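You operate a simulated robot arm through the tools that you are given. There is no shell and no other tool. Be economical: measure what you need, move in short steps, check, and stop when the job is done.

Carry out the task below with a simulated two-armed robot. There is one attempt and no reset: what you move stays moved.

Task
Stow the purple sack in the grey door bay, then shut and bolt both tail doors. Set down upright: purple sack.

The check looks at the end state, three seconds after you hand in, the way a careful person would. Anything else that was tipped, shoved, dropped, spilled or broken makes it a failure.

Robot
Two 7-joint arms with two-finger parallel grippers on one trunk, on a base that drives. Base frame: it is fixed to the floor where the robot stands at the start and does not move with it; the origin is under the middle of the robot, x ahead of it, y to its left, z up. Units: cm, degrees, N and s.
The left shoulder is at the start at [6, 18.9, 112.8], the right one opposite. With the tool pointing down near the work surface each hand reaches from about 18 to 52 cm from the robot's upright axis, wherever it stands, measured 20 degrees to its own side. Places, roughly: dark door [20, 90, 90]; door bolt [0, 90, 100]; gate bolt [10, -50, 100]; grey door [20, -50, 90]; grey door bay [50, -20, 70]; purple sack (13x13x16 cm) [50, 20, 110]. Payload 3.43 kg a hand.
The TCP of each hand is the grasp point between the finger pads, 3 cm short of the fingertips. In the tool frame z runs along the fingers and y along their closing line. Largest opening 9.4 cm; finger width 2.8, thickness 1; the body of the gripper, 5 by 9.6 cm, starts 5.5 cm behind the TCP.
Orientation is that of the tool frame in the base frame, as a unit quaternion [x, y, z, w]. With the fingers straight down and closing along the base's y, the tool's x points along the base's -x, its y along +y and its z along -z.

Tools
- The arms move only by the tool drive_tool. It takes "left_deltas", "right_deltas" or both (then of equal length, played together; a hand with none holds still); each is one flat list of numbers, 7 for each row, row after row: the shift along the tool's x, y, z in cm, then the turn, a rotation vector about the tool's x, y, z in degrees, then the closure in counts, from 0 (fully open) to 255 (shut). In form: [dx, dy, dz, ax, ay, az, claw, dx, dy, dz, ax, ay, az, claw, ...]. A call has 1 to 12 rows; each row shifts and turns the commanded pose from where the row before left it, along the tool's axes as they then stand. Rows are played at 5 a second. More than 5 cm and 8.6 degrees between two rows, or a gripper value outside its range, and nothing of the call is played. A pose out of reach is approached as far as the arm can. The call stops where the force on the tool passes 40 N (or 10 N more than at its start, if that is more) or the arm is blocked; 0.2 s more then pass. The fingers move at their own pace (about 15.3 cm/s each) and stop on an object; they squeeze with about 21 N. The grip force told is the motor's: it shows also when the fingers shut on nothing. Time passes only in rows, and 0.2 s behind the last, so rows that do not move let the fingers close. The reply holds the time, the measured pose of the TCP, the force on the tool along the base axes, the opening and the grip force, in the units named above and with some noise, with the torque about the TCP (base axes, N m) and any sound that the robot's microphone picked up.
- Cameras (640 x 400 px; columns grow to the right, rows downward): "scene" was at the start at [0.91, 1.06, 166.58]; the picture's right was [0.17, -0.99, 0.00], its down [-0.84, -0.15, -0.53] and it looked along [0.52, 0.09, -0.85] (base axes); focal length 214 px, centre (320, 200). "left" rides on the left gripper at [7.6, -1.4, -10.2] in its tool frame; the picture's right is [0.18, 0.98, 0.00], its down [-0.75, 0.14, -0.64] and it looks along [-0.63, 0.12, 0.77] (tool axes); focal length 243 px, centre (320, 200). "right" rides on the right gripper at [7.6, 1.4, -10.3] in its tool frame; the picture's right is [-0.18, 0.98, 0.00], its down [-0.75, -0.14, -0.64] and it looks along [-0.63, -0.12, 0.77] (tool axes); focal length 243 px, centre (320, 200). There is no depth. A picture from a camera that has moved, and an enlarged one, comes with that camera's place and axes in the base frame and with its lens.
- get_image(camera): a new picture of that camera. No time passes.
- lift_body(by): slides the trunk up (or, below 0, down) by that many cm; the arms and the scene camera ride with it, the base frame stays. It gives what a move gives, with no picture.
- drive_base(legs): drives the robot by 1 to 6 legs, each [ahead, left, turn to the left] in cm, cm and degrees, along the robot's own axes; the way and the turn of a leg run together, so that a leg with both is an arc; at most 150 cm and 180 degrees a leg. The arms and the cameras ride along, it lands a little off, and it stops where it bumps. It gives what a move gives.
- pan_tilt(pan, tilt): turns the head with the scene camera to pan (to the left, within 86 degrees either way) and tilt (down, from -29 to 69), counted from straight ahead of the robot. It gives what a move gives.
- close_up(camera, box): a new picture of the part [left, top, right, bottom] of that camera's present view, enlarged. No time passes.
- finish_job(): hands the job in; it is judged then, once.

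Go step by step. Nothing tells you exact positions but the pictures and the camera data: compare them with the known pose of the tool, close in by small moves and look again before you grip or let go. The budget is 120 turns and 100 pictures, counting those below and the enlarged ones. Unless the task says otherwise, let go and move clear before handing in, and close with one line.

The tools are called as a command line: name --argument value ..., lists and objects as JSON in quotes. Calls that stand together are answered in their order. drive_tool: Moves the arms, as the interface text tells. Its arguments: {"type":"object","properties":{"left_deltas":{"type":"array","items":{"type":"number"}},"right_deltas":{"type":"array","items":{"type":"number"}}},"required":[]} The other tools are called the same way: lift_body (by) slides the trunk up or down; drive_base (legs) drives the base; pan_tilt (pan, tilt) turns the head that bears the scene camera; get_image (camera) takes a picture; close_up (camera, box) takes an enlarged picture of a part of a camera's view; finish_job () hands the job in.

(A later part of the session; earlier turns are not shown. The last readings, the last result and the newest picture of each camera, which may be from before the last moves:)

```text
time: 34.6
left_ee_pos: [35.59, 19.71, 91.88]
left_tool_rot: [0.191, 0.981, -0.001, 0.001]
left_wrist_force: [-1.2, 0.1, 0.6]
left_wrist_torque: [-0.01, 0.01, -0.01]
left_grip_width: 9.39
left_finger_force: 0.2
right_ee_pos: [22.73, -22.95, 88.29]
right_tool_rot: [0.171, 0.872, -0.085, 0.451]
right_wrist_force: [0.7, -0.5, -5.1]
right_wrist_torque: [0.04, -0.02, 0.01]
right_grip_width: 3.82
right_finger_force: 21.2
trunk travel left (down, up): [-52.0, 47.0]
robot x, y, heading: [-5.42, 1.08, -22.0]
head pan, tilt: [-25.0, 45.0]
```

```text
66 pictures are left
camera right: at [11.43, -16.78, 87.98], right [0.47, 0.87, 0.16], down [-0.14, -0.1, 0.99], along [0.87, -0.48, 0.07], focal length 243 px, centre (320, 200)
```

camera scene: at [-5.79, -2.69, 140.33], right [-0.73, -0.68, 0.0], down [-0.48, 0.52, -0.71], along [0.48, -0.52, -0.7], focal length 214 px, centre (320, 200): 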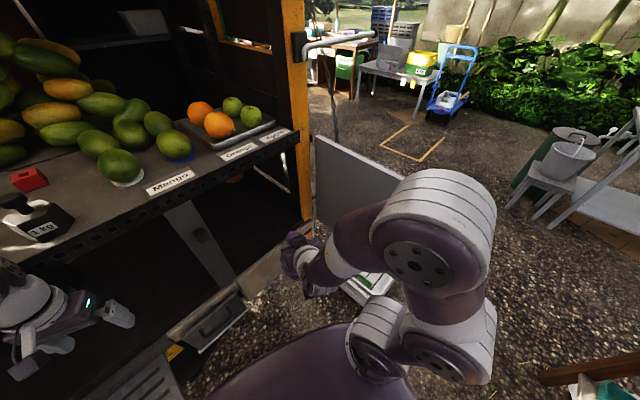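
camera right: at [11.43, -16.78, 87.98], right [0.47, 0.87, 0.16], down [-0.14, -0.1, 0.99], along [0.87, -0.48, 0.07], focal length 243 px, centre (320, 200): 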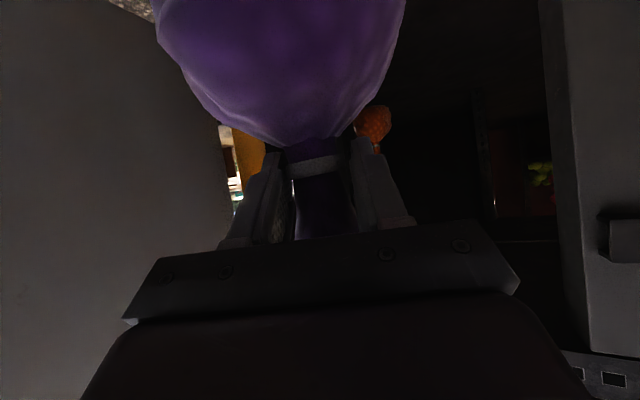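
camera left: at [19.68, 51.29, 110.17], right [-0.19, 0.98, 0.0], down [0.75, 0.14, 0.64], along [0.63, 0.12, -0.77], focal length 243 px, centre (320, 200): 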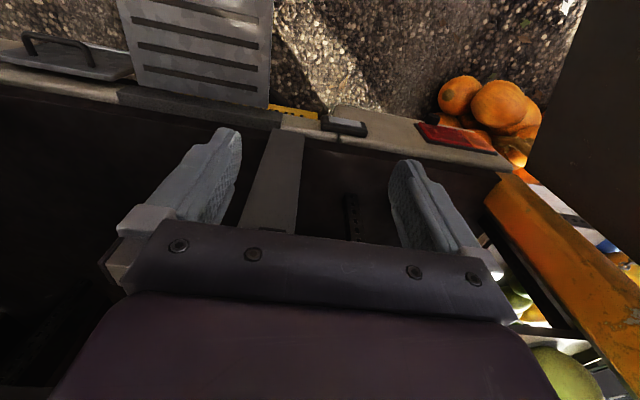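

The opening lies straight ahead between the grey door and the post. I'll extend the hand to the bay mouth at this height.

drive_tool --right_deltas '[-2.08, 0.56, 2.82, 0, 0, 0, 255, -2.08, 0.56, 2.82, 0, 0, 0, 255, -2.08, 0.56, 2.82, 0, 0, 0, 255, -2.08, 0.56, 2.82, 0, 0, 0, 255, -2.08, 0.56, 2.82, 0, 0, 0, 255]'

get_image --camera "scene"

get_image --camera "right"

```text
time: 35.8
left_ee_pos: [35.34, 19.76, 91.77]
left_tool_rot: [0.191, 0.982, 0.0, 0.002]
left_wrist_force: [-1.0, 0.9, -0.8]
left_wrist_torque: [-0.01, -0.01, 0.04]
left_grip_width: 9.41
left_finger_force: 0.1
right_ee_pos: [39.97, -27.0, 88.59]
right_tool_rot: [0.172, 0.872, -0.085, 0.45]
right_wrist_force: [0.1, 0.0, -6.3]
right_wrist_torque: [0.07, -0.01, -0.01]
right_grip_width: 3.79
right_finger_force: 21.1
trunk travel left (down, up): [-52.0, 47.0]
robot x, y, heading: [-5.91, 0.75, -21.7]
head pan, tilt: [-25.0, 45.0]
```

```text
65 pictures are left
camera scene: at [-5.78, -2.71, 140.33], right [-0.73, -0.68, 0.0], down [-0.48, 0.52, -0.71], along [0.48, -0.52, -0.71], focal length 214 px, centre (320, 200)
```

scene: 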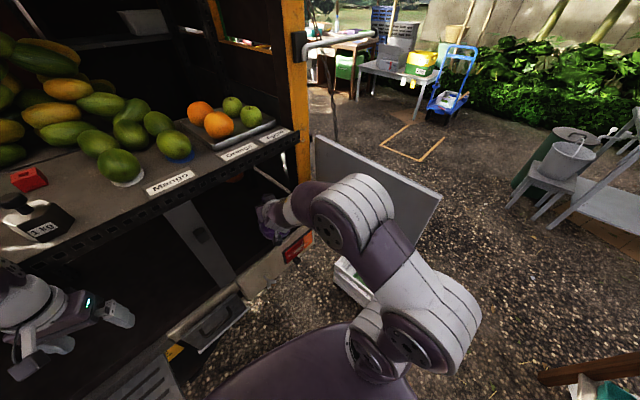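

```text
64 pictures are left
camera right: at [28.74, -20.93, 88.31], right [0.47, 0.87, 0.16], down [-0.13, -0.1, 0.99], along [0.87, -0.48, 0.07], focal length 243 px, centre (320, 200)
```

right: 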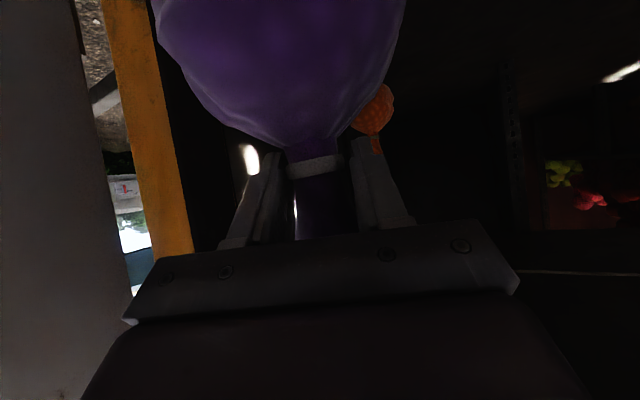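

The sack is at the bay mouth with good clearance. I'll lower 10 cm by trunk, then push in to x≈54.

lift_body --by -10

drive_tool --right_deltas '[-1.96, 1.2, 2.65, 0, 0, 0, 255, -1.96, 1.2, 2.65, 0, 0, 0, 255, -1.96, 1.2, 2.65, 0, 0, 0, 255, -1.96, 1.2, 2.65, 0, 0, 0, 255]'

get_image --camera "scene"

get_image --camera "right"

```text
time: 36.9
left_ee_pos: [35.75, 19.43, 82.45]
left_tool_rot: [0.192, 0.981, 0.0, -0.002]
left_wrist_force: [0.1, 0.5, -0.3]
left_wrist_torque: [0.04, 0.03, -0.01]
left_grip_width: 9.38
left_finger_force: 0.1
right_ee_pos: [40.82, -27.29, 80.53]
right_tool_rot: [0.174, 0.864, -0.088, 0.465]
right_wrist_force: [-7.8, 0.0, 16.9]
right_wrist_torque: [-0.04, 0.22, -0.04]
right_grip_width: 3.7
right_finger_force: 20.9
trunk travel left (down, up): [-42.6, 56.4]
robot x, y, heading: [-5.21, 1.2, -22.1]
head pan, tilt: [-25.0, 45.0]
stopped: the force on the tool passed its limit at 48 N (the readings are from after the stop); the commanded pose is now the measured one
```

```text
time: 37.9
left_ee_pos: [35.93, 19.52, 82.31]
left_tool_rot: [0.192, 0.981, 0.0, -0.002]
left_wrist_force: [-0.3, -0.3, -0.5]
left_wrist_torque: [-0.04, 0.02, -0.04]
left_grip_width: 9.39
left_finger_force: 0.0
right_ee_pos: [54.89, -28.1, 80.73]
right_tool_rot: [0.174, 0.866, -0.087, 0.46]
right_wrist_force: [0.2, -1.1, -6.2]
right_wrist_torque: [-0.01, 0.02, 0.02]
right_grip_width: 3.69
right_finger_force: 21.1
trunk travel left (down, up): [-42.6, 56.4]
robot x, y, heading: [-5.67, 0.6, -22.1]
head pan, tilt: [-25.0, 45.0]
```

```text
63 pictures are left
camera scene: at [-5.12, -2.88, 130.93], right [-0.73, -0.68, 0.0], down [-0.48, 0.52, -0.71], along [0.48, -0.52, -0.71], focal length 214 px, centre (320, 200)
```

scene: 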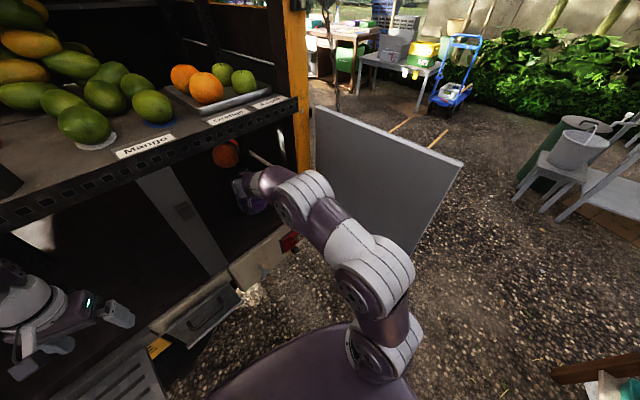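

```text
62 pictures are left
camera right: at [43.64, -21.97, 80.16], right [0.47, 0.87, 0.16], down [-0.16, -0.1, 0.98], along [0.87, -0.49, 0.09], focal length 243 px, centre (320, 200)
```

right: 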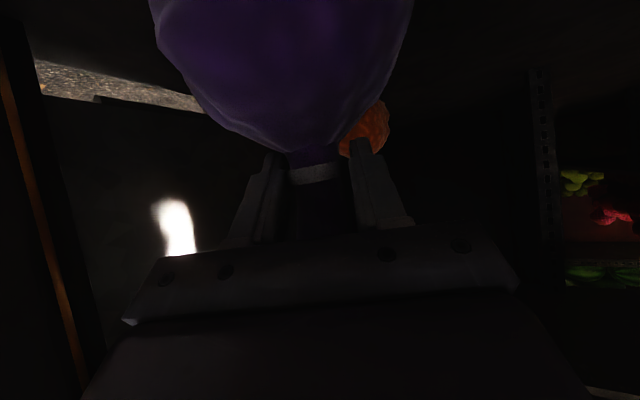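

The sack briefly met the sill at z≈68 while lowering; it's now free and inside the bay. I'll check its posture before setting it down.

close_up --camera "scene" --box '[180, 120, 340, 260]'

close_up --camera "right" --box '[100, 0, 540, 275]'

```text
2.86 times, centred on (260, 190) of scene
camera zoom: at [-5.12, -2.88, 130.93], right [-0.73, -0.68, 0.0], down [-0.48, 0.52, -0.71], along [0.48, -0.52, -0.71], focal length 613 px, centre (491, 229)
```

zoom: 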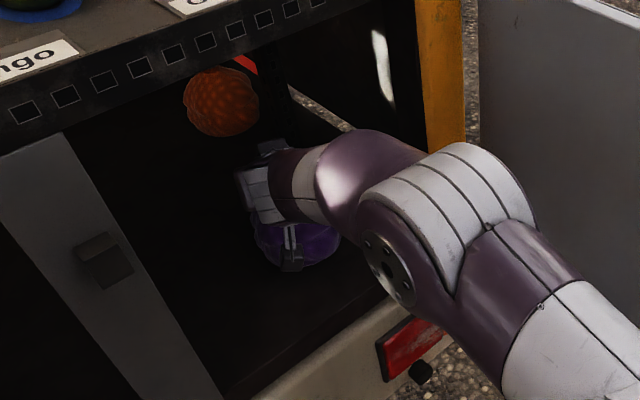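

```text
1.45 times, centred on (320, 138) of right
camera zoom: at [43.64, -21.97, 80.16], right [0.47, 0.87, 0.16], down [-0.16, -0.1, 0.98], along [0.87, -0.49, 0.09], focal length 353 px, centre (320, 291)
```

zoom: 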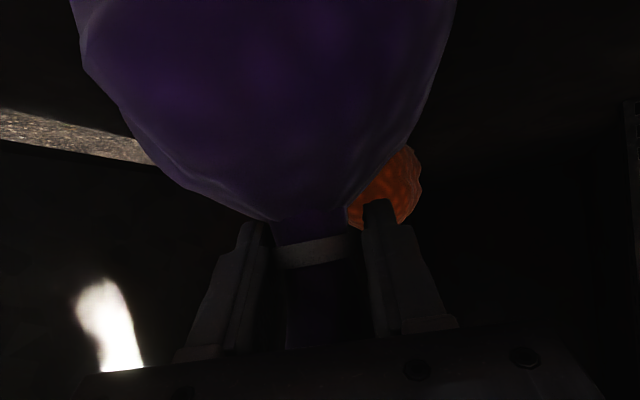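

The sack hangs upright in the bay. I'll lower it in small steps until it touches the floor.

drive_tool --right_deltas '[0.41, 0, 0.28, 0, 0, 0, 255, 0, 0, 0, 0, 0, 0, 255]'

drive_tool --right_deltas '[0.41, 0, 0.28, 0, 0, 0, 255, 0, 0, 0, 0, 0, 0, 255]'

drive_tool --right_deltas '[0.41, 0, 0.28, 0, 0, 0, 255, 0, 0, 0, 0, 0, 0, 255]'

```text
time: 38.5
left_ee_pos: [35.91, 19.62, 82.36]
left_tool_rot: [0.192, 0.981, 0.0, -0.001]
left_wrist_force: [-0.8, 0.2, 0.0]
left_wrist_torque: [-0.01, -0.03, -0.01]
left_grip_width: 9.42
left_finger_force: 0.1
right_ee_pos: [54.84, -28.05, 80.6]
right_tool_rot: [0.173, 0.864, -0.088, 0.464]
right_wrist_force: [1.8, -1.6, 0.8]
right_wrist_torque: [-0.13, -0.5, -0.01]
right_grip_width: 3.68
right_finger_force: 21.2
trunk travel left (down, up): [-42.6, 56.4]
robot x, y, heading: [-5.75, 0.93, -21.9]
head pan, tilt: [-25.0, 45.0]
```

```text
time: 39.1
left_ee_pos: [35.62, 19.64, 82.48]
left_tool_rot: [0.191, 0.982, 0.0, 0.0]
left_wrist_force: [-0.5, 0.4, 0.3]
left_wrist_torque: [0.02, 0.02, 0.0]
left_grip_width: 9.4
left_finger_force: 0.0
right_ee_pos: [54.73, -27.97, 80.69]
right_tool_rot: [0.173, 0.863, -0.087, 0.466]
right_wrist_force: [-1.6, -5.1, 20.7]
right_wrist_torque: [-0.65, -1.02, -0.13]
right_grip_width: 3.69
right_finger_force: 21.3
trunk travel left (down, up): [-42.6, 56.4]
robot x, y, heading: [-5.39, 0.98, -22.1]
head pan, tilt: [-25.0, 45.0]
```

```text
time: 39.7
left_ee_pos: [35.78, 19.54, 82.31]
left_tool_rot: [0.191, 0.982, -0.002, -0.001]
left_wrist_force: [0.7, -0.2, 0.2]
left_wrist_torque: [-0.02, -0.06, 0.0]
left_grip_width: 9.38
left_finger_force: 0.1
right_ee_pos: [54.95, -28.04, 80.59]
right_tool_rot: [0.174, 0.861, -0.088, 0.471]
right_wrist_force: [3.5, -2.8, 9.7]
right_wrist_torque: [-0.31, -0.96, -0.1]
right_grip_width: 3.67
right_finger_force: 21.1
trunk travel left (down, up): [-42.6, 56.4]
robot x, y, heading: [-5.7, 1.04, -22.3]
head pan, tilt: [-25.0, 45.0]
stopped in row 2 (right hand): the force on the tool passed its limit at 41 N (the readings are from after the stop); the commanded pose is now the measured one
```

The sack is standing on the bay floor. Open the fingers and look.

drive_tool --right_deltas '[-0.25, 0, -0.17, 0, 0, 0, 255, 0, 0, 0, 0, 0, 0, 120, 0, 0, 0, 0, 0, 0, 0, 0, 0, 0, 0, 0, 0, 0, 0, 0, 0, 0, 0, 0, 0]'

get_image --camera "right"

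```text
time: 40.9
left_ee_pos: [35.86, 19.58, 82.29]
left_tool_rot: [0.192, 0.981, 0.0, -0.001]
left_wrist_force: [-0.1, -0.7, 0.2]
left_wrist_torque: [-0.02, 0.0, -0.02]
left_grip_width: 9.38
left_finger_force: 0.2
right_ee_pos: [54.84, -28.04, 80.48]
right_tool_rot: [0.175, 0.863, -0.088, 0.465]
right_wrist_force: [0.7, -0.4, 0.0]
right_wrist_torque: [-0.05, -0.05, 0.0]
right_grip_width: 9.39
right_finger_force: 0.1
trunk travel left (down, up): [-42.6, 56.4]
robot x, y, heading: [-5.13, 0.66, -22.2]
head pan, tilt: [-25.0, 45.0]
```

```text
59 pictures are left
camera right: at [43.69, -21.89, 79.6], right [0.47, 0.87, 0.16], down [-0.17, -0.09, 0.98], along [0.87, -0.49, 0.1], focal length 243 px, centre (320, 200)
```

right: 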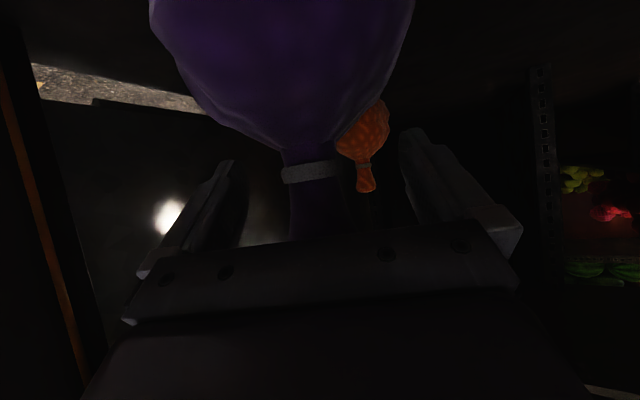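

The sack stands by itself, neck free between open fingers. Retreat the hand the way it came.

drive_tool --right_deltas '[1.85, 0, -2.73, 0, 0, 0, 0, 1.85, 0, -2.73, 0, 0, 0, 0, 1.85, -0.6, -2.73, 0, 0, 0, 0, 1.85, -0.8, -2.73, 0, 0, 0, 0, 1.85, -0.8, -2.73, 0, 0, 0, 0, 1.85, -0.8, -2.73, 0, 0, 0, 0, 1.85, -0.8, -2.73, 0, 0, 0, 0, 1.85, -0.8, -2.73, 0, 0, 0, 0]'

get_image --camera "right"

get_image --camera "scene"

```text
time: 42.7
left_ee_pos: [35.75, 19.51, 82.33]
left_tool_rot: [0.192, 0.981, 0.0, -0.001]
left_wrist_force: [0.1, 0.0, -0.4]
left_wrist_torque: [0.01, -0.01, 0.04]
left_grip_width: 9.42
left_finger_force: 0.1
right_ee_pos: [28.42, -22.3, 80.05]
right_tool_rot: [0.174, 0.862, -0.088, 0.467]
right_wrist_force: [-0.6, -0.8, 0.5]
right_wrist_torque: [-0.01, 0.0, 0.0]
right_grip_width: 9.42
right_finger_force: 0.0
trunk travel left (down, up): [-42.6, 56.4]
robot x, y, heading: [-5.44, 0.95, -21.9]
head pan, tilt: [-25.0, 45.0]
```

```text
58 pictures are left
camera right: at [17.32, -16.06, 79.21], right [0.47, 0.87, 0.17], down [-0.17, -0.09, 0.98], along [0.87, -0.49, 0.11], focal length 243 px, centre (320, 200)
```

right: 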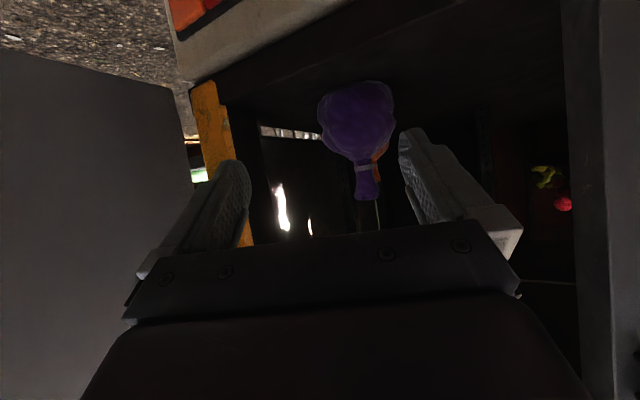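

```text
57 pictures are left
camera scene: at [-5.35, -2.84, 130.95], right [-0.73, -0.68, 0.0], down [-0.48, 0.52, -0.71], along [0.48, -0.52, -0.71], focal length 214 px, centre (320, 200)
```

scene: 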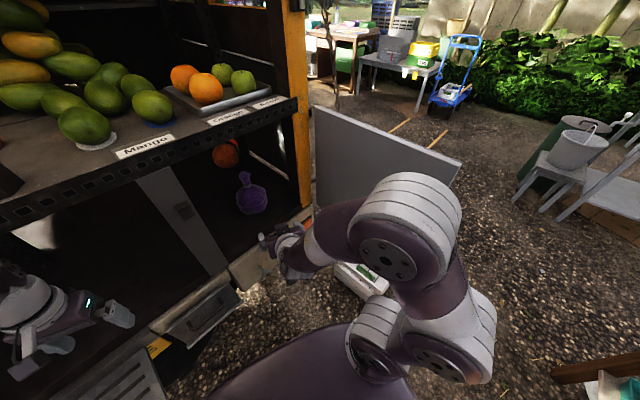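

The sack stands upright in the bay. Now for the grey door: I'll raise the trunk and look over the door's outer side for the bolt.

lift_body --by 45

pan_tilt --pan -50 --tilt 50

get_image --camera "scene"

```text
refused: 45 is not a number from -40 to 40
```

```text
time: 43.6
left_ee_pos: [35.81, 19.44, 82.27]
left_tool_rot: [0.192, 0.981, -0.001, -0.001]
left_wrist_force: [0.2, -0.5, 1.1]
left_wrist_torque: [0.02, -0.01, -0.02]
left_grip_width: 9.4
left_finger_force: 0.1
right_ee_pos: [28.46, -22.22, 80.08]
right_tool_rot: [0.175, 0.863, -0.088, 0.466]
right_wrist_force: [0.2, 0.4, 0.8]
right_wrist_torque: [0.06, 0.02, -0.01]
right_grip_width: 9.41
right_finger_force: 0.1
trunk travel left (down, up): [-42.6, 56.4]
robot x, y, heading: [-5.39, 1.06, -21.6]
head pan, tilt: [-50.0, 50.0]
```

```text
56 pictures are left
camera scene: at [-8.47, -4.21, 130.26], right [-0.95, -0.31, 0.0], down [-0.24, 0.73, -0.64], along [0.2, -0.61, -0.77], focal length 214 px, centre (320, 200)
```

scene: 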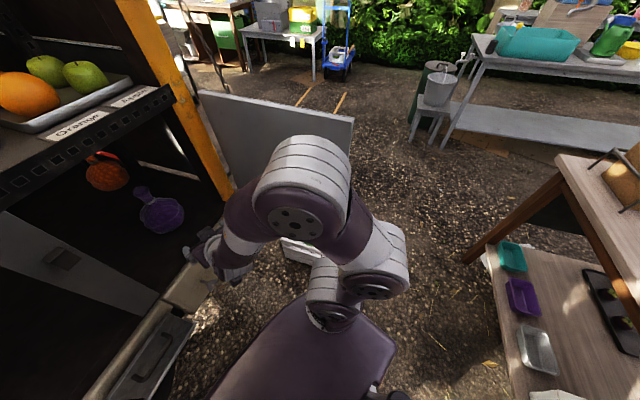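

Door geometry confirmed: hinge about [38,-48], free edge about [-2,-47], top z≈106. I'll raise the trunk, tuck the left hand, and turn right to grip the door's top edge near its free end.

lift_body --by 40

drive_tool --left_deltas '[4, 0, -2, 0, 0, 0, 0, 4, 0, -2, 0, 0, 0, 0, 4, 0, -1, 0, 0, 0, 0]'

drive_base --legs '[[0, 0, -30]]'

get_image --camera "scene"

get_image --camera "right"

```text
time: 45.2
left_ee_pos: [35.63, 19.64, 96.02]
left_tool_rot: [0.193, 0.981, -0.002, -0.006]
left_wrist_force: [14.3, -7.7, -46.0]
left_wrist_torque: [0.05, 3.11, -0.54]
left_grip_width: 9.38
left_finger_force: 0.1
right_ee_pos: [28.56, -22.13, 93.92]
right_tool_rot: [0.174, 0.862, -0.088, 0.467]
right_wrist_force: [0.4, 0.3, -0.4]
right_wrist_torque: [-0.02, 0.0, 0.0]
right_grip_width: 9.38
right_finger_force: 0.0
trunk travel left (down, up): [-56.4, 42.6]
robot x, y, heading: [-5.22, 1.13, -22.3]
head pan, tilt: [-50.0, 50.0]
stopped: the force on the tool passed its limit at 230 N (the readings are from after the stop); the commanded pose is now the measured one
```

```text
time: 46.0
left_ee_pos: [28.24, 22.56, 97.76]
left_tool_rot: [0.192, 0.981, -0.001, -0.003]
left_wrist_force: [0.6, 0.0, 0.3]
left_wrist_torque: [-0.02, 0.01, -0.01]
left_grip_width: 9.4
left_finger_force: 0.0
left hand out of reach, approached as far as the arm can: row 2, 3
right_ee_pos: [28.55, -22.22, 93.76]
right_tool_rot: [0.175, 0.863, -0.089, 0.466]
right_wrist_force: [-0.7, 0.5, 0.0]
right_wrist_torque: [0.01, -0.02, -0.02]
right_grip_width: 9.4
right_finger_force: 0.2
trunk travel left (down, up): [-56.4, 42.6]
robot x, y, heading: [-5.57, 1.14, -22.1]
head pan, tilt: [-50.0, 50.0]
```

```text
time: 47.7
left_ee_pos: [33.69, 7.44, 97.75]
left_tool_rot: [0.386, 0.922, -0.002, -0.006]
left_wrist_force: [-4.8, -0.2, 3.1]
left_wrist_torque: [0.11, -0.62, 0.04]
left_grip_width: 9.42
left_finger_force: 0.0
right_ee_pos: [16.35, -33.87, 93.8]
right_tool_rot: [0.347, 0.809, -0.181, 0.439]
right_wrist_force: [-0.5, -0.2, 0.1]
right_wrist_torque: [-0.01, 0.0, 0.01]
right_grip_width: 9.4
right_finger_force: 0.1
trunk travel left (down, up): [-56.4, 42.6]
robot x, y, heading: [-5.61, 0.83, -45.5]
head pan, tilt: [-50.0, 50.0]
stopped in leg 1: the force on the tool passed its limit at 50 N (the readings are from after the stop); the commanded pose is now the measured one
```

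```text
55 pictures are left
camera scene: at [-10.37, -2.54, 144.04], right [-1.0, 0.1, 0.0], down [0.07, 0.76, -0.64], along [-0.06, -0.64, -0.77], focal length 214 px, centre (320, 200)
```

scene: 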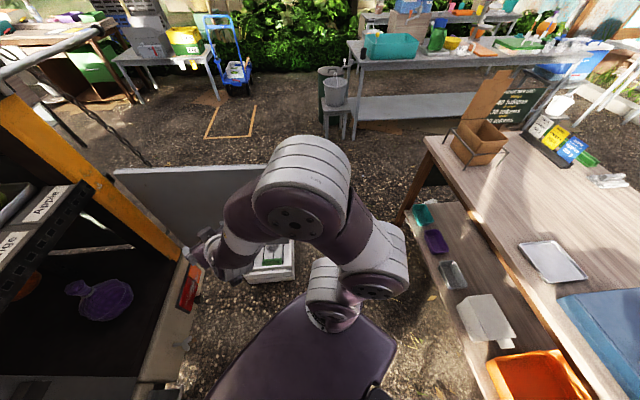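

```text
54 pictures are left
camera right: at [8.63, -23.75, 92.97], right [0.78, 0.61, 0.17], down [-0.2, -0.02, 0.98], along [0.6, -0.79, 0.1], focal length 243 px, centre (320, 200)
```

right: 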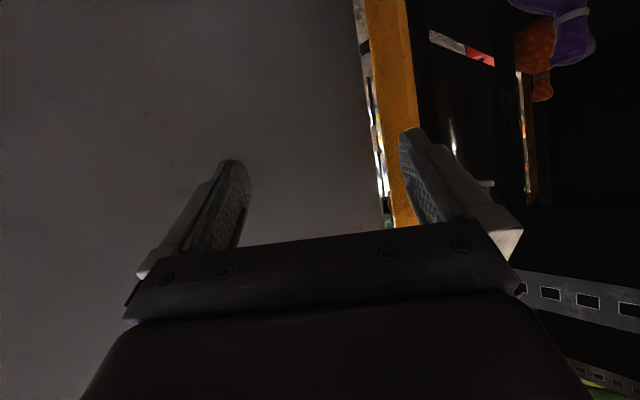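

The left hand struck the counter's underside/front. I'll look at it and at the counter before moving on.

drive_base --legs '[[0, 0, 5]]'

pan_tilt --pan 55 --tilt 50

get_image --camera "scene"

get_image --camera "left"

```text
time: 48.6
left_ee_pos: [33.13, 10.81, 97.84]
left_tool_rot: [0.344, 0.939, -0.002, -0.006]
left_wrist_force: [0.0, -0.1, 0.3]
left_wrist_torque: [0.03, 0.0, 0.02]
left_grip_width: 9.41
left_finger_force: 0.0
right_ee_pos: [19.45, -31.74, 93.85]
right_tool_rot: [0.31, 0.823, -0.162, 0.447]
right_wrist_force: [-0.4, 0.9, 0.7]
right_wrist_torque: [-0.02, 0.02, 0.01]
right_grip_width: 9.37
right_finger_force: 0.0
trunk travel left (down, up): [-56.4, 42.6]
robot x, y, heading: [-5.27, 0.8, -40.3]
head pan, tilt: [-50.0, 50.0]
```

```text
time: 50.4
left_ee_pos: [33.14, 10.87, 97.75]
left_tool_rot: [0.344, 0.939, -0.001, -0.007]
left_wrist_force: [0.4, -0.8, 0.0]
left_wrist_torque: [0.0, -0.01, 0.03]
left_grip_width: 9.41
left_finger_force: 0.0
right_ee_pos: [19.55, -31.77, 93.74]
right_tool_rot: [0.31, 0.823, -0.161, 0.447]
right_wrist_force: [-0.1, -0.6, -0.2]
right_wrist_torque: [0.0, 0.01, -0.01]
right_grip_width: 9.38
right_finger_force: 0.1
trunk travel left (down, up): [-56.4, 42.6]
robot x, y, heading: [-5.09, 0.78, -40.4]
head pan, tilt: [55.0, 50.0]
```

```text
53 pictures are left
camera scene: at [-2.41, 6.68, 144.04], right [0.25, -0.97, 0.0], down [-0.74, -0.19, -0.64], along [0.62, 0.16, -0.77], focal length 214 px, centre (320, 200)
```

scene: 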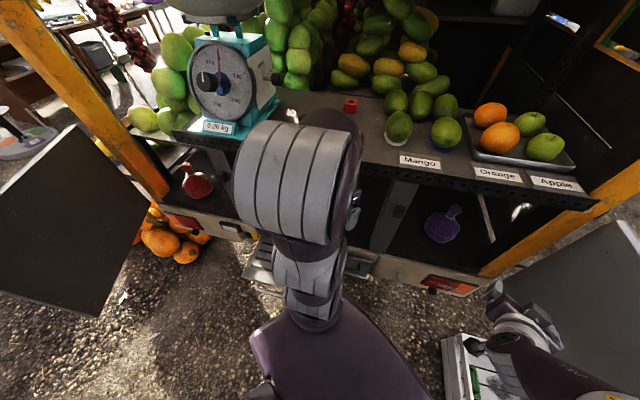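

```text
52 pictures are left
camera left: at [26.52, 14.72, 108.22], right [0.5, 0.87, 0.0], down [0.67, -0.38, 0.63], along [0.55, -0.32, -0.77], focal length 243 px, centre (320, 200)
```

left: 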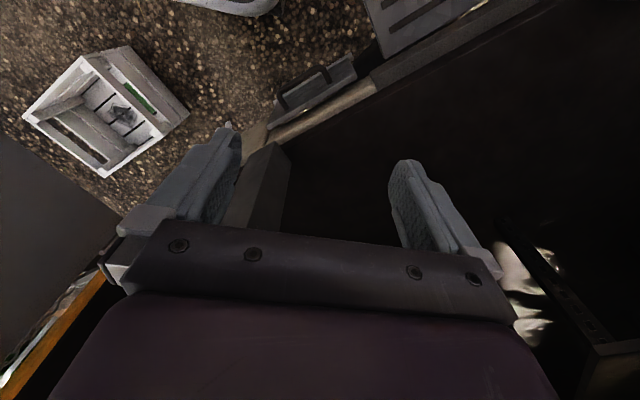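

Nothing on the counter looks disturbed. I'll turn back left to take the left hand away from the rail, and raise the trunk there.

drive_base --legs '[[0, 0, 25]]'

lift_body --by 10

pan_tilt --pan 25 --tilt 50

get_image --camera "scene"

```text
time: 52.1
left_ee_pos: [25.26, 26.22, 97.85]
left_tool_rot: [0.133, 0.991, -0.003, -0.005]
left_wrist_force: [0.0, 0.0, 0.7]
left_wrist_torque: [0.02, 0.02, 0.0]
left_grip_width: 9.41
left_finger_force: 0.0
right_ee_pos: [30.93, -18.22, 93.71]
right_tool_rot: [0.124, 0.871, -0.06, 0.471]
right_wrist_force: [0.1, 1.0, 0.2]
right_wrist_torque: [0.0, -0.02, -0.02]
right_grip_width: 9.42
right_finger_force: 0.1
trunk travel left (down, up): [-56.4, 42.6]
robot x, y, heading: [-5.47, 1.02, -15.4]
head pan, tilt: [55.0, 50.0]
```

```text
time: 53.4
left_ee_pos: [25.26, 26.26, 107.72]
left_tool_rot: [0.133, 0.991, -0.001, -0.005]
left_wrist_force: [-0.4, -0.3, -0.3]
left_wrist_torque: [0.02, 0.01, -0.03]
left_grip_width: 9.4
left_finger_force: 0.1
right_ee_pos: [31.09, -18.19, 103.75]
right_tool_rot: [0.125, 0.872, -0.06, 0.47]
right_wrist_force: [0.0, 0.6, -0.5]
right_wrist_torque: [-0.01, 0.01, 0.01]
right_grip_width: 9.4
right_finger_force: 0.0
trunk travel left (down, up): [-66.4, 32.6]
robot x, y, heading: [-5.35, 0.91, -15.4]
head pan, tilt: [55.0, 50.0]
```

```text
time: 54.3
left_ee_pos: [25.33, 26.19, 107.81]
left_tool_rot: [0.132, 0.991, -0.003, -0.005]
left_wrist_force: [-0.3, 0.7, 0.3]
left_wrist_torque: [0.01, -0.01, 0.03]
left_grip_width: 9.37
left_finger_force: 0.1
right_ee_pos: [31.03, -18.15, 103.73]
right_tool_rot: [0.124, 0.871, -0.06, 0.472]
right_wrist_force: [-0.3, 0.2, -0.7]
right_wrist_torque: [0.01, 0.03, -0.02]
right_grip_width: 9.38
right_finger_force: 0.1
trunk travel left (down, up): [-66.4, 32.6]
robot x, y, heading: [-5.85, 0.55, -15.4]
head pan, tilt: [25.0, 50.0]
```

```text
51 pictures are left
camera scene: at [-3.49, 3.75, 154.04], right [0.17, -0.99, 0.0], down [-0.76, -0.13, -0.64], along [0.63, 0.11, -0.77], focal length 214 px, centre (320, 200)
```

scene: 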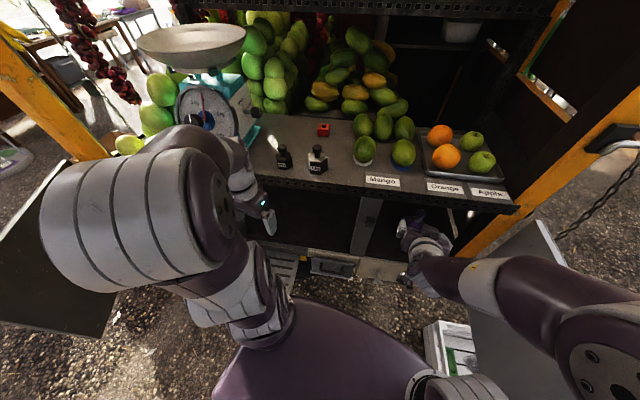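

Counter items are all in place. I'll raise 20 cm more so both hands clear the counter, then turn right toward the grey door.

lift_body --by 20

drive_base --legs '[[0, 0, -35]]'

pan_tilt --pan -30 --tilt 55

get_image --camera "scene"

```text
time: 56.5
left_ee_pos: [25.26, 26.2, 127.84]
left_tool_rot: [0.133, 0.991, -0.002, -0.006]
left_wrist_force: [-0.7, -0.9, 0.1]
left_wrist_torque: [-0.04, 0.02, 0.0]
left_grip_width: 9.39
left_finger_force: 0.0
right_ee_pos: [30.96, -18.12, 123.8]
right_tool_rot: [0.125, 0.871, -0.061, 0.471]
right_wrist_force: [0.2, -0.3, 0.8]
right_wrist_torque: [-0.01, 0.03, 0.03]
right_grip_width: 9.4
right_finger_force: 0.1
trunk travel left (down, up): [-86.4, 12.6]
robot x, y, heading: [-5.35, 0.89, -15.7]
head pan, tilt: [25.0, 50.0]
```

```text
time: 58.6
left_ee_pos: [34.23, 3.82, 127.81]
left_tool_rot: [0.426, 0.905, -0.001, -0.007]
left_wrist_force: [0.6, 0.2, 0.3]
left_wrist_torque: [0.03, -0.03, 0.0]
left_grip_width: 9.41
left_finger_force: 0.0
right_ee_pos: [13.36, -35.57, 123.77]
right_tool_rot: [0.381, 0.793, -0.2, 0.432]
right_wrist_force: [-0.6, 0.4, -0.2]
right_wrist_torque: [-0.02, -0.02, -0.01]
right_grip_width: 9.41
right_finger_force: 0.0
trunk travel left (down, up): [-86.4, 12.6]
robot x, y, heading: [-5.75, 1.4, -50.7]
head pan, tilt: [25.0, 50.0]
```

```text
time: 59.8
left_ee_pos: [34.3, 3.95, 127.76]
left_tool_rot: [0.426, 0.905, 0.0, -0.006]
left_wrist_force: [0.8, -0.1, 0.2]
left_wrist_torque: [0.01, -0.02, 0.01]
left_grip_width: 9.38
left_finger_force: 0.0
right_ee_pos: [13.32, -35.68, 123.84]
right_tool_rot: [0.381, 0.793, -0.199, 0.431]
right_wrist_force: [0.9, 1.0, -0.2]
right_wrist_torque: [-0.03, 0.03, 0.0]
right_grip_width: 9.4
right_finger_force: 0.1
trunk travel left (down, up): [-86.4, 12.6]
robot x, y, heading: [-5.57, 0.92, -50.7]
head pan, tilt: [-30.0, 55.0]
```

```text
50 pictures are left
camera scene: at [-7.92, -1.62, 173.39], right [-0.99, -0.16, 0.0], down [-0.13, 0.81, -0.57], along [0.09, -0.57, -0.82], focal length 214 px, centre (320, 200)
```

scene: 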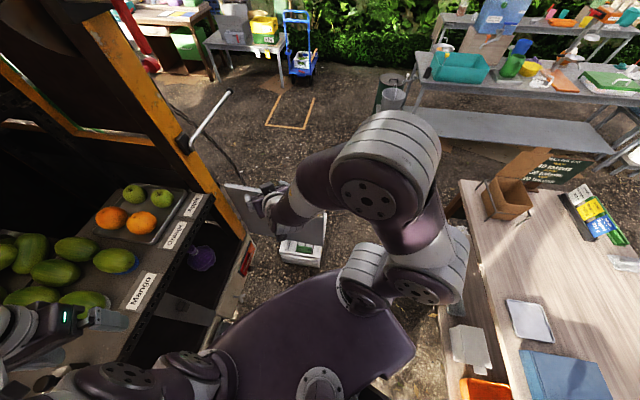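

I'll take a closer look at the door top beneath the right hand.

close_up --camera "scene" --box '[200, 150, 360, 280]'

get_image --camera "right"

```text
3.08 times, centred on (280, 215) of scene
camera zoom: at [-7.92, -1.62, 173.39], right [-0.99, -0.16, 0.0], down [-0.13, 0.81, -0.57], along [0.09, -0.57, -0.82], focal length 660 px, centre (443, 154)
```

zoom: 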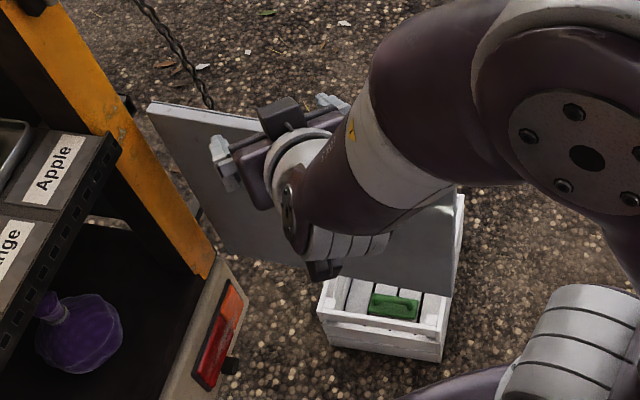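

```text
48 pictures are left
camera right: at [6.48, -24.88, 122.96], right [0.83, 0.54, 0.17], down [-0.2, 0.0, 0.98], along [0.53, -0.84, 0.1], focal length 243 px, centre (320, 200)
```

right: 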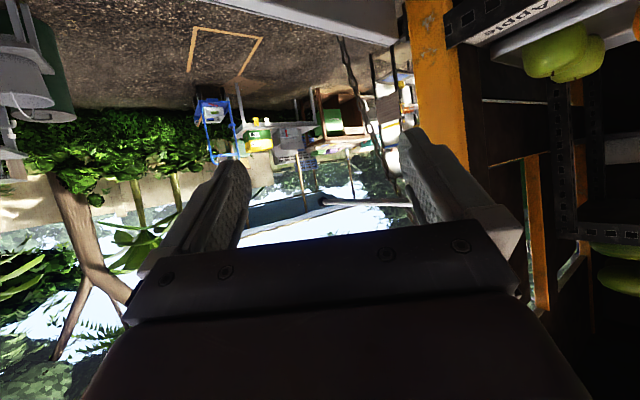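

The crate is on the floor well below the door. I'll drive 10 cm nearer to the door and point the right hand straight down.

drive_base --legs '[[10, 0, 0]]'

drive_tool --right_deltas '[0, 0, -1, 0, 8, 0, 255, 0, 0, -1, 0, 8, 0, 255, 0, 0, -1, 0, 8, 0, 255, 0, 0, 0, 0, 8, 0, 255, 0, 0, 0, 0, 8, 0, 255, 0, 0, 0, 0, 8, 0, 255, 0, 0, 0, 0, 7.5, 0, 255]'

get_image --camera "scene"

```text
time: 61.0
left_ee_pos: [40.41, -3.69, 127.96]
left_tool_rot: [0.428, 0.904, -0.002, -0.007]
left_wrist_force: [0.4, -0.8, -1.0]
left_wrist_torque: [0.04, 0.03, 0.01]
left_grip_width: 9.39
left_finger_force: 0.1
right_ee_pos: [19.52, -43.27, 123.72]
right_tool_rot: [0.382, 0.792, -0.2, 0.431]
right_wrist_force: [-0.2, -0.1, 0.1]
right_wrist_torque: [-0.01, 0.02, 0.0]
right_grip_width: 9.4
right_finger_force: 0.1
trunk travel left (down, up): [-86.4, 12.6]
robot x, y, heading: [0.38, -6.25, -50.5]
head pan, tilt: [-30.0, 55.0]
```

```text
time: 62.6
left_ee_pos: [40.51, -3.91, 127.8]
left_tool_rot: [0.427, 0.904, -0.001, -0.005]
left_wrist_force: [0.2, -0.2, 0.2]
left_wrist_torque: [0.02, 0.02, -0.04]
left_grip_width: 9.39
left_finger_force: 0.1
right_ee_pos: [18.06, -41.64, 125.67]
right_tool_rot: [0.432, 0.902, 0.002, 0.01]
right_wrist_force: [-0.3, 0.0, 0.4]
right_wrist_torque: [-0.01, 0.02, 0.0]
right_grip_width: 0.0
right_finger_force: 21.2
trunk travel left (down, up): [-86.4, 12.6]
robot x, y, heading: [0.91, -6.85, -50.9]
head pan, tilt: [-30.0, 55.0]
```

```text
47 pictures are left
camera scene: at [-1.64, -9.3, 173.39], right [-0.99, -0.16, 0.0], down [-0.13, 0.81, -0.57], along [0.09, -0.57, -0.82], focal length 214 px, centre (320, 200)
```

scene: 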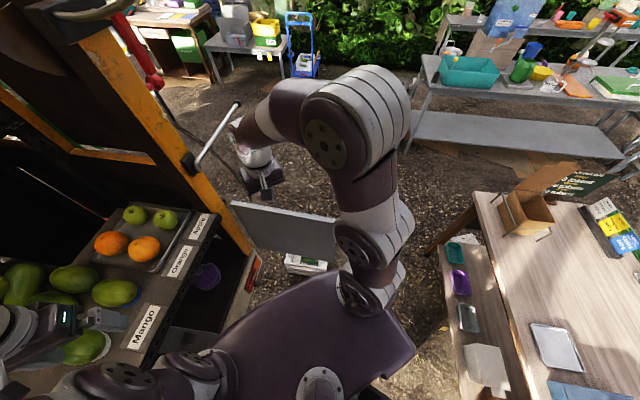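

Now move the closed right hand across the door top to outside the free corner.

drive_tool --right_deltas '[0.1, -3.9, 0, 0, 0, 0, 255, 0.1, -3.9, 0, 0, 0, 0, 255, 0.1, -3.9, 0, 0, 0, 0, 255, 0.1, -3.9, 0, 0, 0, 0, 255, 0.1, -3.9, 0, 0, 0, 0, 255, 0, -3.9, 0, 0, 0, 0, 255]'

get_image --camera "scene"

get_image --camera "right"

```text
time: 64.0
left_ee_pos: [40.35, -3.93, 127.88]
left_tool_rot: [0.427, 0.904, 0.0, -0.006]
left_wrist_force: [0.3, -1.1, 0.5]
left_wrist_torque: [0.01, -0.04, -0.03]
left_grip_width: 9.4
left_finger_force: 0.0
right_ee_pos: [-0.43, -55.79, 125.29]
right_tool_rot: [0.43, 0.903, 0.001, 0.012]
right_wrist_force: [1.0, 0.6, 0.2]
right_wrist_torque: [-0.01, 0.0, -0.03]
right_grip_width: 0.0
right_finger_force: 20.9
trunk travel left (down, up): [-86.4, 12.6]
robot x, y, heading: [1.01, -6.79, -50.8]
head pan, tilt: [-30.0, 55.0]
```

```text
46 pictures are left
camera scene: at [-1.75, -9.36, 173.38], right [-0.99, -0.16, 0.0], down [-0.13, 0.81, -0.57], along [0.09, -0.57, -0.82], focal length 214 px, centre (320, 200)
```

scene: 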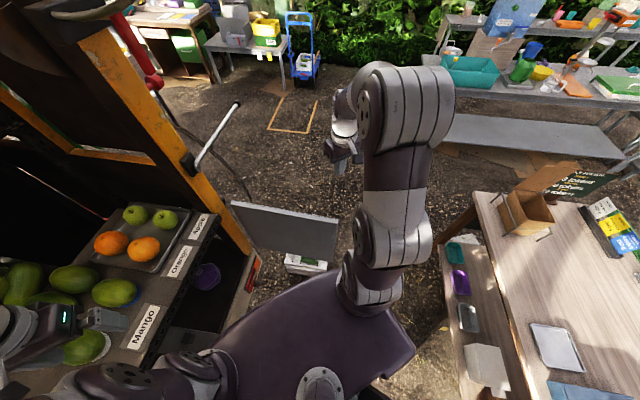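

```text
45 pictures are left
camera right: at [-4.26, -48.95, 135.26], right [0.88, 0.47, 0.02], down [0.35, -0.67, 0.66], along [0.32, -0.57, -0.76], focal length 243 px, centre (320, 200)
```

right: 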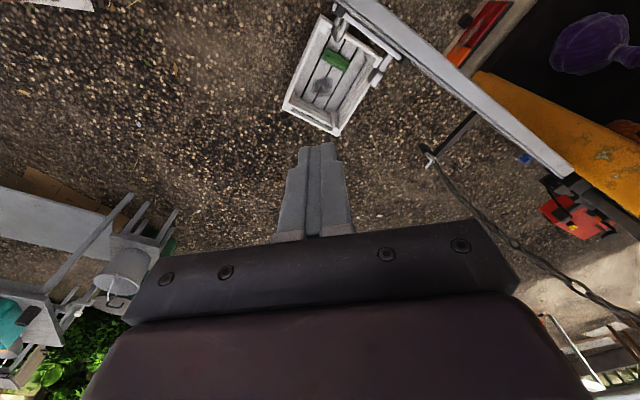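

The hand camera now sees the door from above, with a metal bolt on its outer face. I'll zoom in.

close_up --camera "right" --box '[300, 0, 460, 100]'

```text
4.00 times, centred on (380, 50) of right
camera zoom: at [-4.26, -48.95, 135.26], right [0.88, 0.47, 0.02], down [0.35, -0.67, 0.66], along [0.32, -0.57, -0.76], focal length 970 px, centre (80, 800)
```

zoom: 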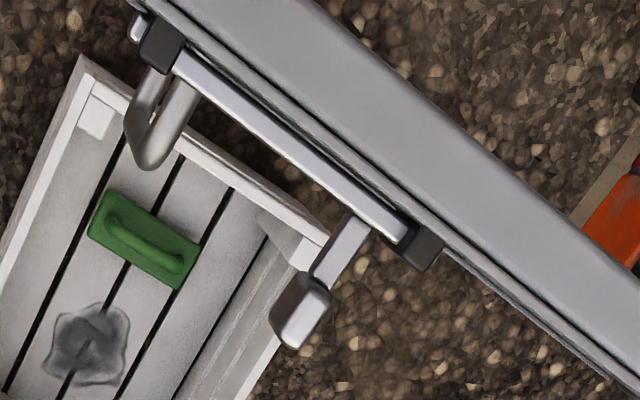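

The bolt bar runs x≈-1…9 on the outer face with a knob at about [7,-53], and a U-handle is by the free edge. I'll hook the door at x≈17, away from that hardware.

drive_tool --right_deltas '[-2.5, 3.5, 0, 0, 0, 0, 255, -2.5, 3.5, 0, 0, 0, 0, 255, -2.5, 3.5, 0, 0, 0, 0, 255, -2.5, 3.5, 0, 0, 0, 0, 255, 0, 0, 4, 0, 0, 0, 255, 0, 0, 4, 0, 0, 0, 255]'

get_image --camera "right"

```text
time: 65.4
left_ee_pos: [40.56, -3.85, 127.83]
left_tool_rot: [0.428, 0.904, -0.001, -0.007]
left_wrist_force: [0.5, -0.8, -0.3]
left_wrist_torque: [0.0, 0.02, 0.02]
left_grip_width: 9.38
left_finger_force: 0.1
right_ee_pos: [16.39, -54.17, 116.28]
right_tool_rot: [0.432, 0.902, 0.001, 0.012]
right_wrist_force: [0.2, -1.4, 0.0]
right_wrist_torque: [-0.01, -0.01, -0.04]
right_grip_width: 0.0
right_finger_force: 21.1
right hand out of reach, approached as far as the arm can: row 3, 4
trunk travel left (down, up): [-86.4, 12.6]
robot x, y, heading: [0.79, -6.56, -50.7]
head pan, tilt: [-30.0, 55.0]
```

```text
43 pictures are left
camera right: at [12.56, -47.35, 126.35], right [0.88, 0.47, 0.02], down [0.35, -0.67, 0.66], along [0.32, -0.57, -0.75], focal length 243 px, centre (320, 200)
```

right: 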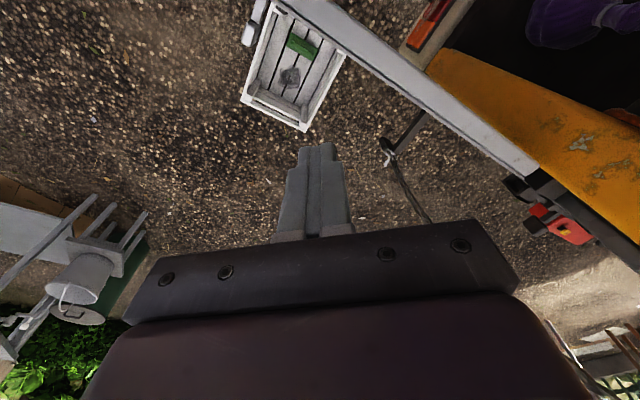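

The fingertips are outside the door's outer face. I'll lower to hook about 4 cm below the top edge.

drive_tool --right_deltas '[0, 0, 3.8, 0, 0, 0, 255, 0, 0, 3.8, 0, 0, 0, 255, 0, 0, 3.8, 0, 0, 0, 255]'

get_image --camera "right"

close_up --camera "scene" --box '[200, 100, 400, 280]'

```text
time: 66.2
left_ee_pos: [40.52, -3.85, 127.85]
left_tool_rot: [0.427, 0.904, -0.001, -0.007]
left_wrist_force: [-0.1, -0.3, -0.8]
left_wrist_torque: [-0.02, 0.0, 0.03]
left_grip_width: 9.4
left_finger_force: 0.0
right_ee_pos: [16.66, -54.36, 104.98]
right_tool_rot: [0.432, 0.902, -0.001, 0.012]
right_wrist_force: [0.1, -0.5, -0.2]
right_wrist_torque: [0.01, 0.02, -0.04]
right_grip_width: 0.01
right_finger_force: 21.4
trunk travel left (down, up): [-86.4, 12.6]
robot x, y, heading: [0.64, -6.54, -50.9]
head pan, tilt: [-30.0, 55.0]
```

```text
42 pictures are left
camera right: at [12.85, -47.47, 114.92], right [0.88, 0.47, 0.01], down [0.35, -0.67, 0.66], along [0.32, -0.57, -0.75], focal length 243 px, centre (320, 200)
```

right: 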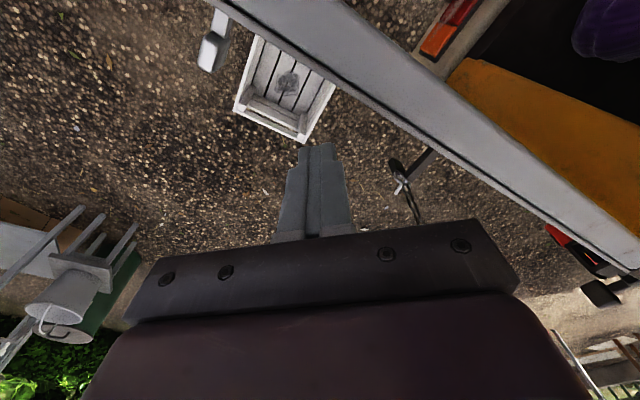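

```text
2.22 times, centred on (300, 190) of scene
camera zoom: at [-1.62, -9.28, 173.39], right [-0.99, -0.16, 0.0], down [-0.13, 0.81, -0.57], along [0.09, -0.57, -0.82], focal length 477 px, centre (364, 222)
```

zoom: 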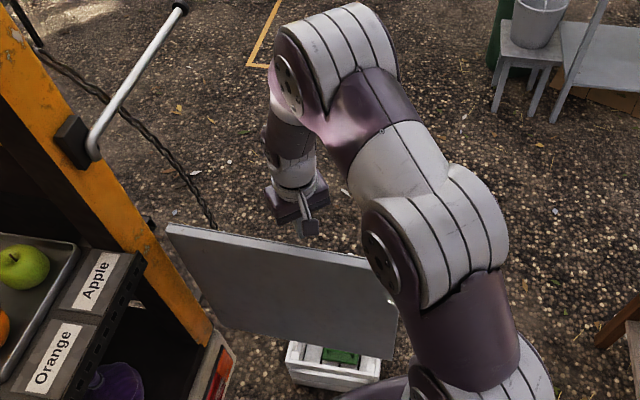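

Hooked depth looks right. I'll swing the door along its arc to about 40° with moderate speed.

drive_tool --right_deltas '[1.4, 1.16, 0, 0, 0, 0, 255, 1.4, 1.16, 0, 0, 0, 0, 255, 1.4, 1.16, 0, 0, 0, 0, 255, 1.4, 1.16, 0, 0, 0, 0, 255, 1.4, 1.16, 0, 0, 0, 0, 255, 1.4, 1.16, 0, 0, 0, 0, 255, 0.92, 1.68, 0, 0, 0, 0, 255, 0.92, 1.68, 0, 0, 0, 0, 255, 0.92, 1.68, 0, 0, 0, 0, 255, 0.92, 1.68, 0, 0, 0, 0, 255]'

get_image --camera "scene"

```text
time: 68.4
left_ee_pos: [40.55, -3.89, 127.94]
left_tool_rot: [0.428, 0.904, -0.001, -0.007]
left_wrist_force: [0.0, -0.6, 0.0]
left_wrist_torque: [0.0, 0.0, -0.02]
left_grip_width: 9.38
left_finger_force: 0.0
right_ee_pos: [19.68, -36.37, 104.88]
right_tool_rot: [0.432, 0.902, 0.0, 0.012]
right_wrist_force: [0.3, -0.6, -0.5]
right_wrist_torque: [-0.02, 0.04, 0.02]
right_grip_width: 0.01
right_finger_force: 20.9
trunk travel left (down, up): [-86.4, 12.6]
robot x, y, heading: [0.49, -6.35, -50.9]
head pan, tilt: [-30.0, 55.0]
```

```text
40 pictures are left
camera scene: at [-1.63, -9.14, 173.39], right [-0.99, -0.16, 0.0], down [-0.13, 0.81, -0.57], along [0.09, -0.57, -0.82], focal length 214 px, centre (320, 200)
```

scene: 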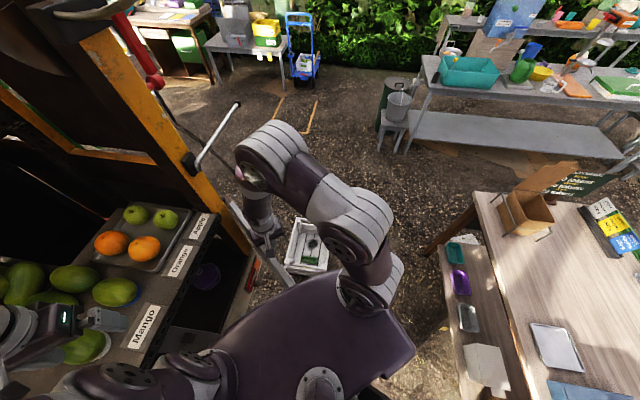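

The door has swung to about 45°, but its free end is nearing the robot's chest. I'll lift the hand off, back up, and look.

drive_tool --right_deltas '[0.8, -1, 0, 0, 0, 0, 255, 0, 0, -4, 0, 0, 0, 255, 0, 0, -4, 0, 0, 0, 255, 0, 0, -3, 0, 0, 0, 255]'

drive_base --legs '[[-12, 0, 0]]'

get_image --camera "scene"

get_image --camera "right"

```text
time: 69.4
left_ee_pos: [40.38, -3.93, 127.86]
left_tool_rot: [0.427, 0.904, -0.001, -0.007]
left_wrist_force: [-0.5, 0.1, 0.3]
left_wrist_torque: [0.0, 0.04, -0.03]
left_grip_width: 9.36
left_finger_force: 0.0
right_ee_pos: [18.09, -36.25, 115.92]
right_tool_rot: [0.431, 0.902, 0.001, 0.01]
right_wrist_force: [-0.3, 0.0, 0.2]
right_wrist_torque: [-0.02, -0.01, 0.02]
right_grip_width: 0.01
right_finger_force: 20.5
trunk travel left (down, up): [-86.4, 12.6]
robot x, y, heading: [0.64, -6.62, -50.9]
head pan, tilt: [-30.0, 55.0]
```

```text
time: 70.6
left_ee_pos: [32.77, 5.59, 127.71]
left_tool_rot: [0.427, 0.904, 0.0, -0.007]
left_wrist_force: [-0.8, 0.4, -0.2]
left_wrist_torque: [-0.05, 0.0, 0.02]
left_grip_width: 9.41
left_finger_force: 0.0
right_ee_pos: [10.55, -26.88, 115.88]
right_tool_rot: [0.432, 0.902, 0.001, 0.011]
right_wrist_force: [-0.1, 0.0, -0.6]
right_wrist_torque: [0.02, 0.0, 0.01]
right_grip_width: 0.01
right_finger_force: 21.1
trunk travel left (down, up): [-86.4, 12.6]
robot x, y, heading: [-6.95, 2.78, -50.4]
head pan, tilt: [-30.0, 55.0]
```

```text
39 pictures are left
camera scene: at [-9.24, 0.01, 173.38], right [-0.99, -0.16, 0.0], down [-0.13, 0.81, -0.57], along [0.09, -0.57, -0.82], focal length 214 px, centre (320, 200)
```

scene: 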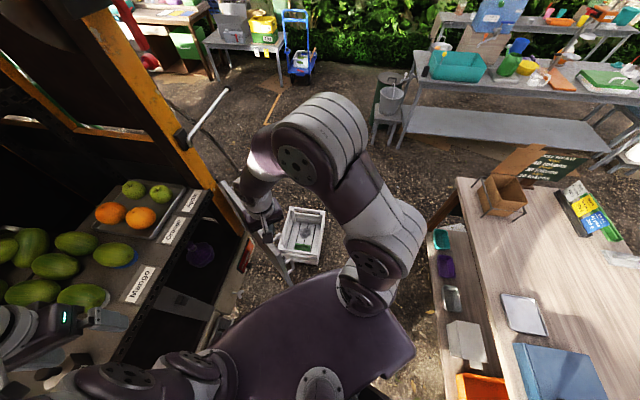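

```text
38 pictures are left
camera right: at [6.73, -20.1, 125.82], right [0.88, 0.47, 0.01], down [0.35, -0.67, 0.65], along [0.32, -0.57, -0.76], focal length 243 px, centre (320, 200)
```

right: 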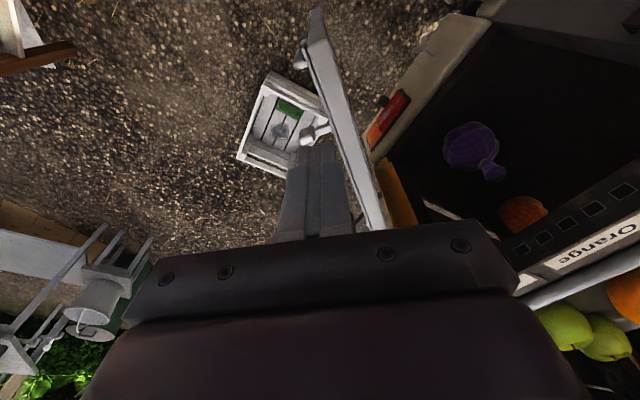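

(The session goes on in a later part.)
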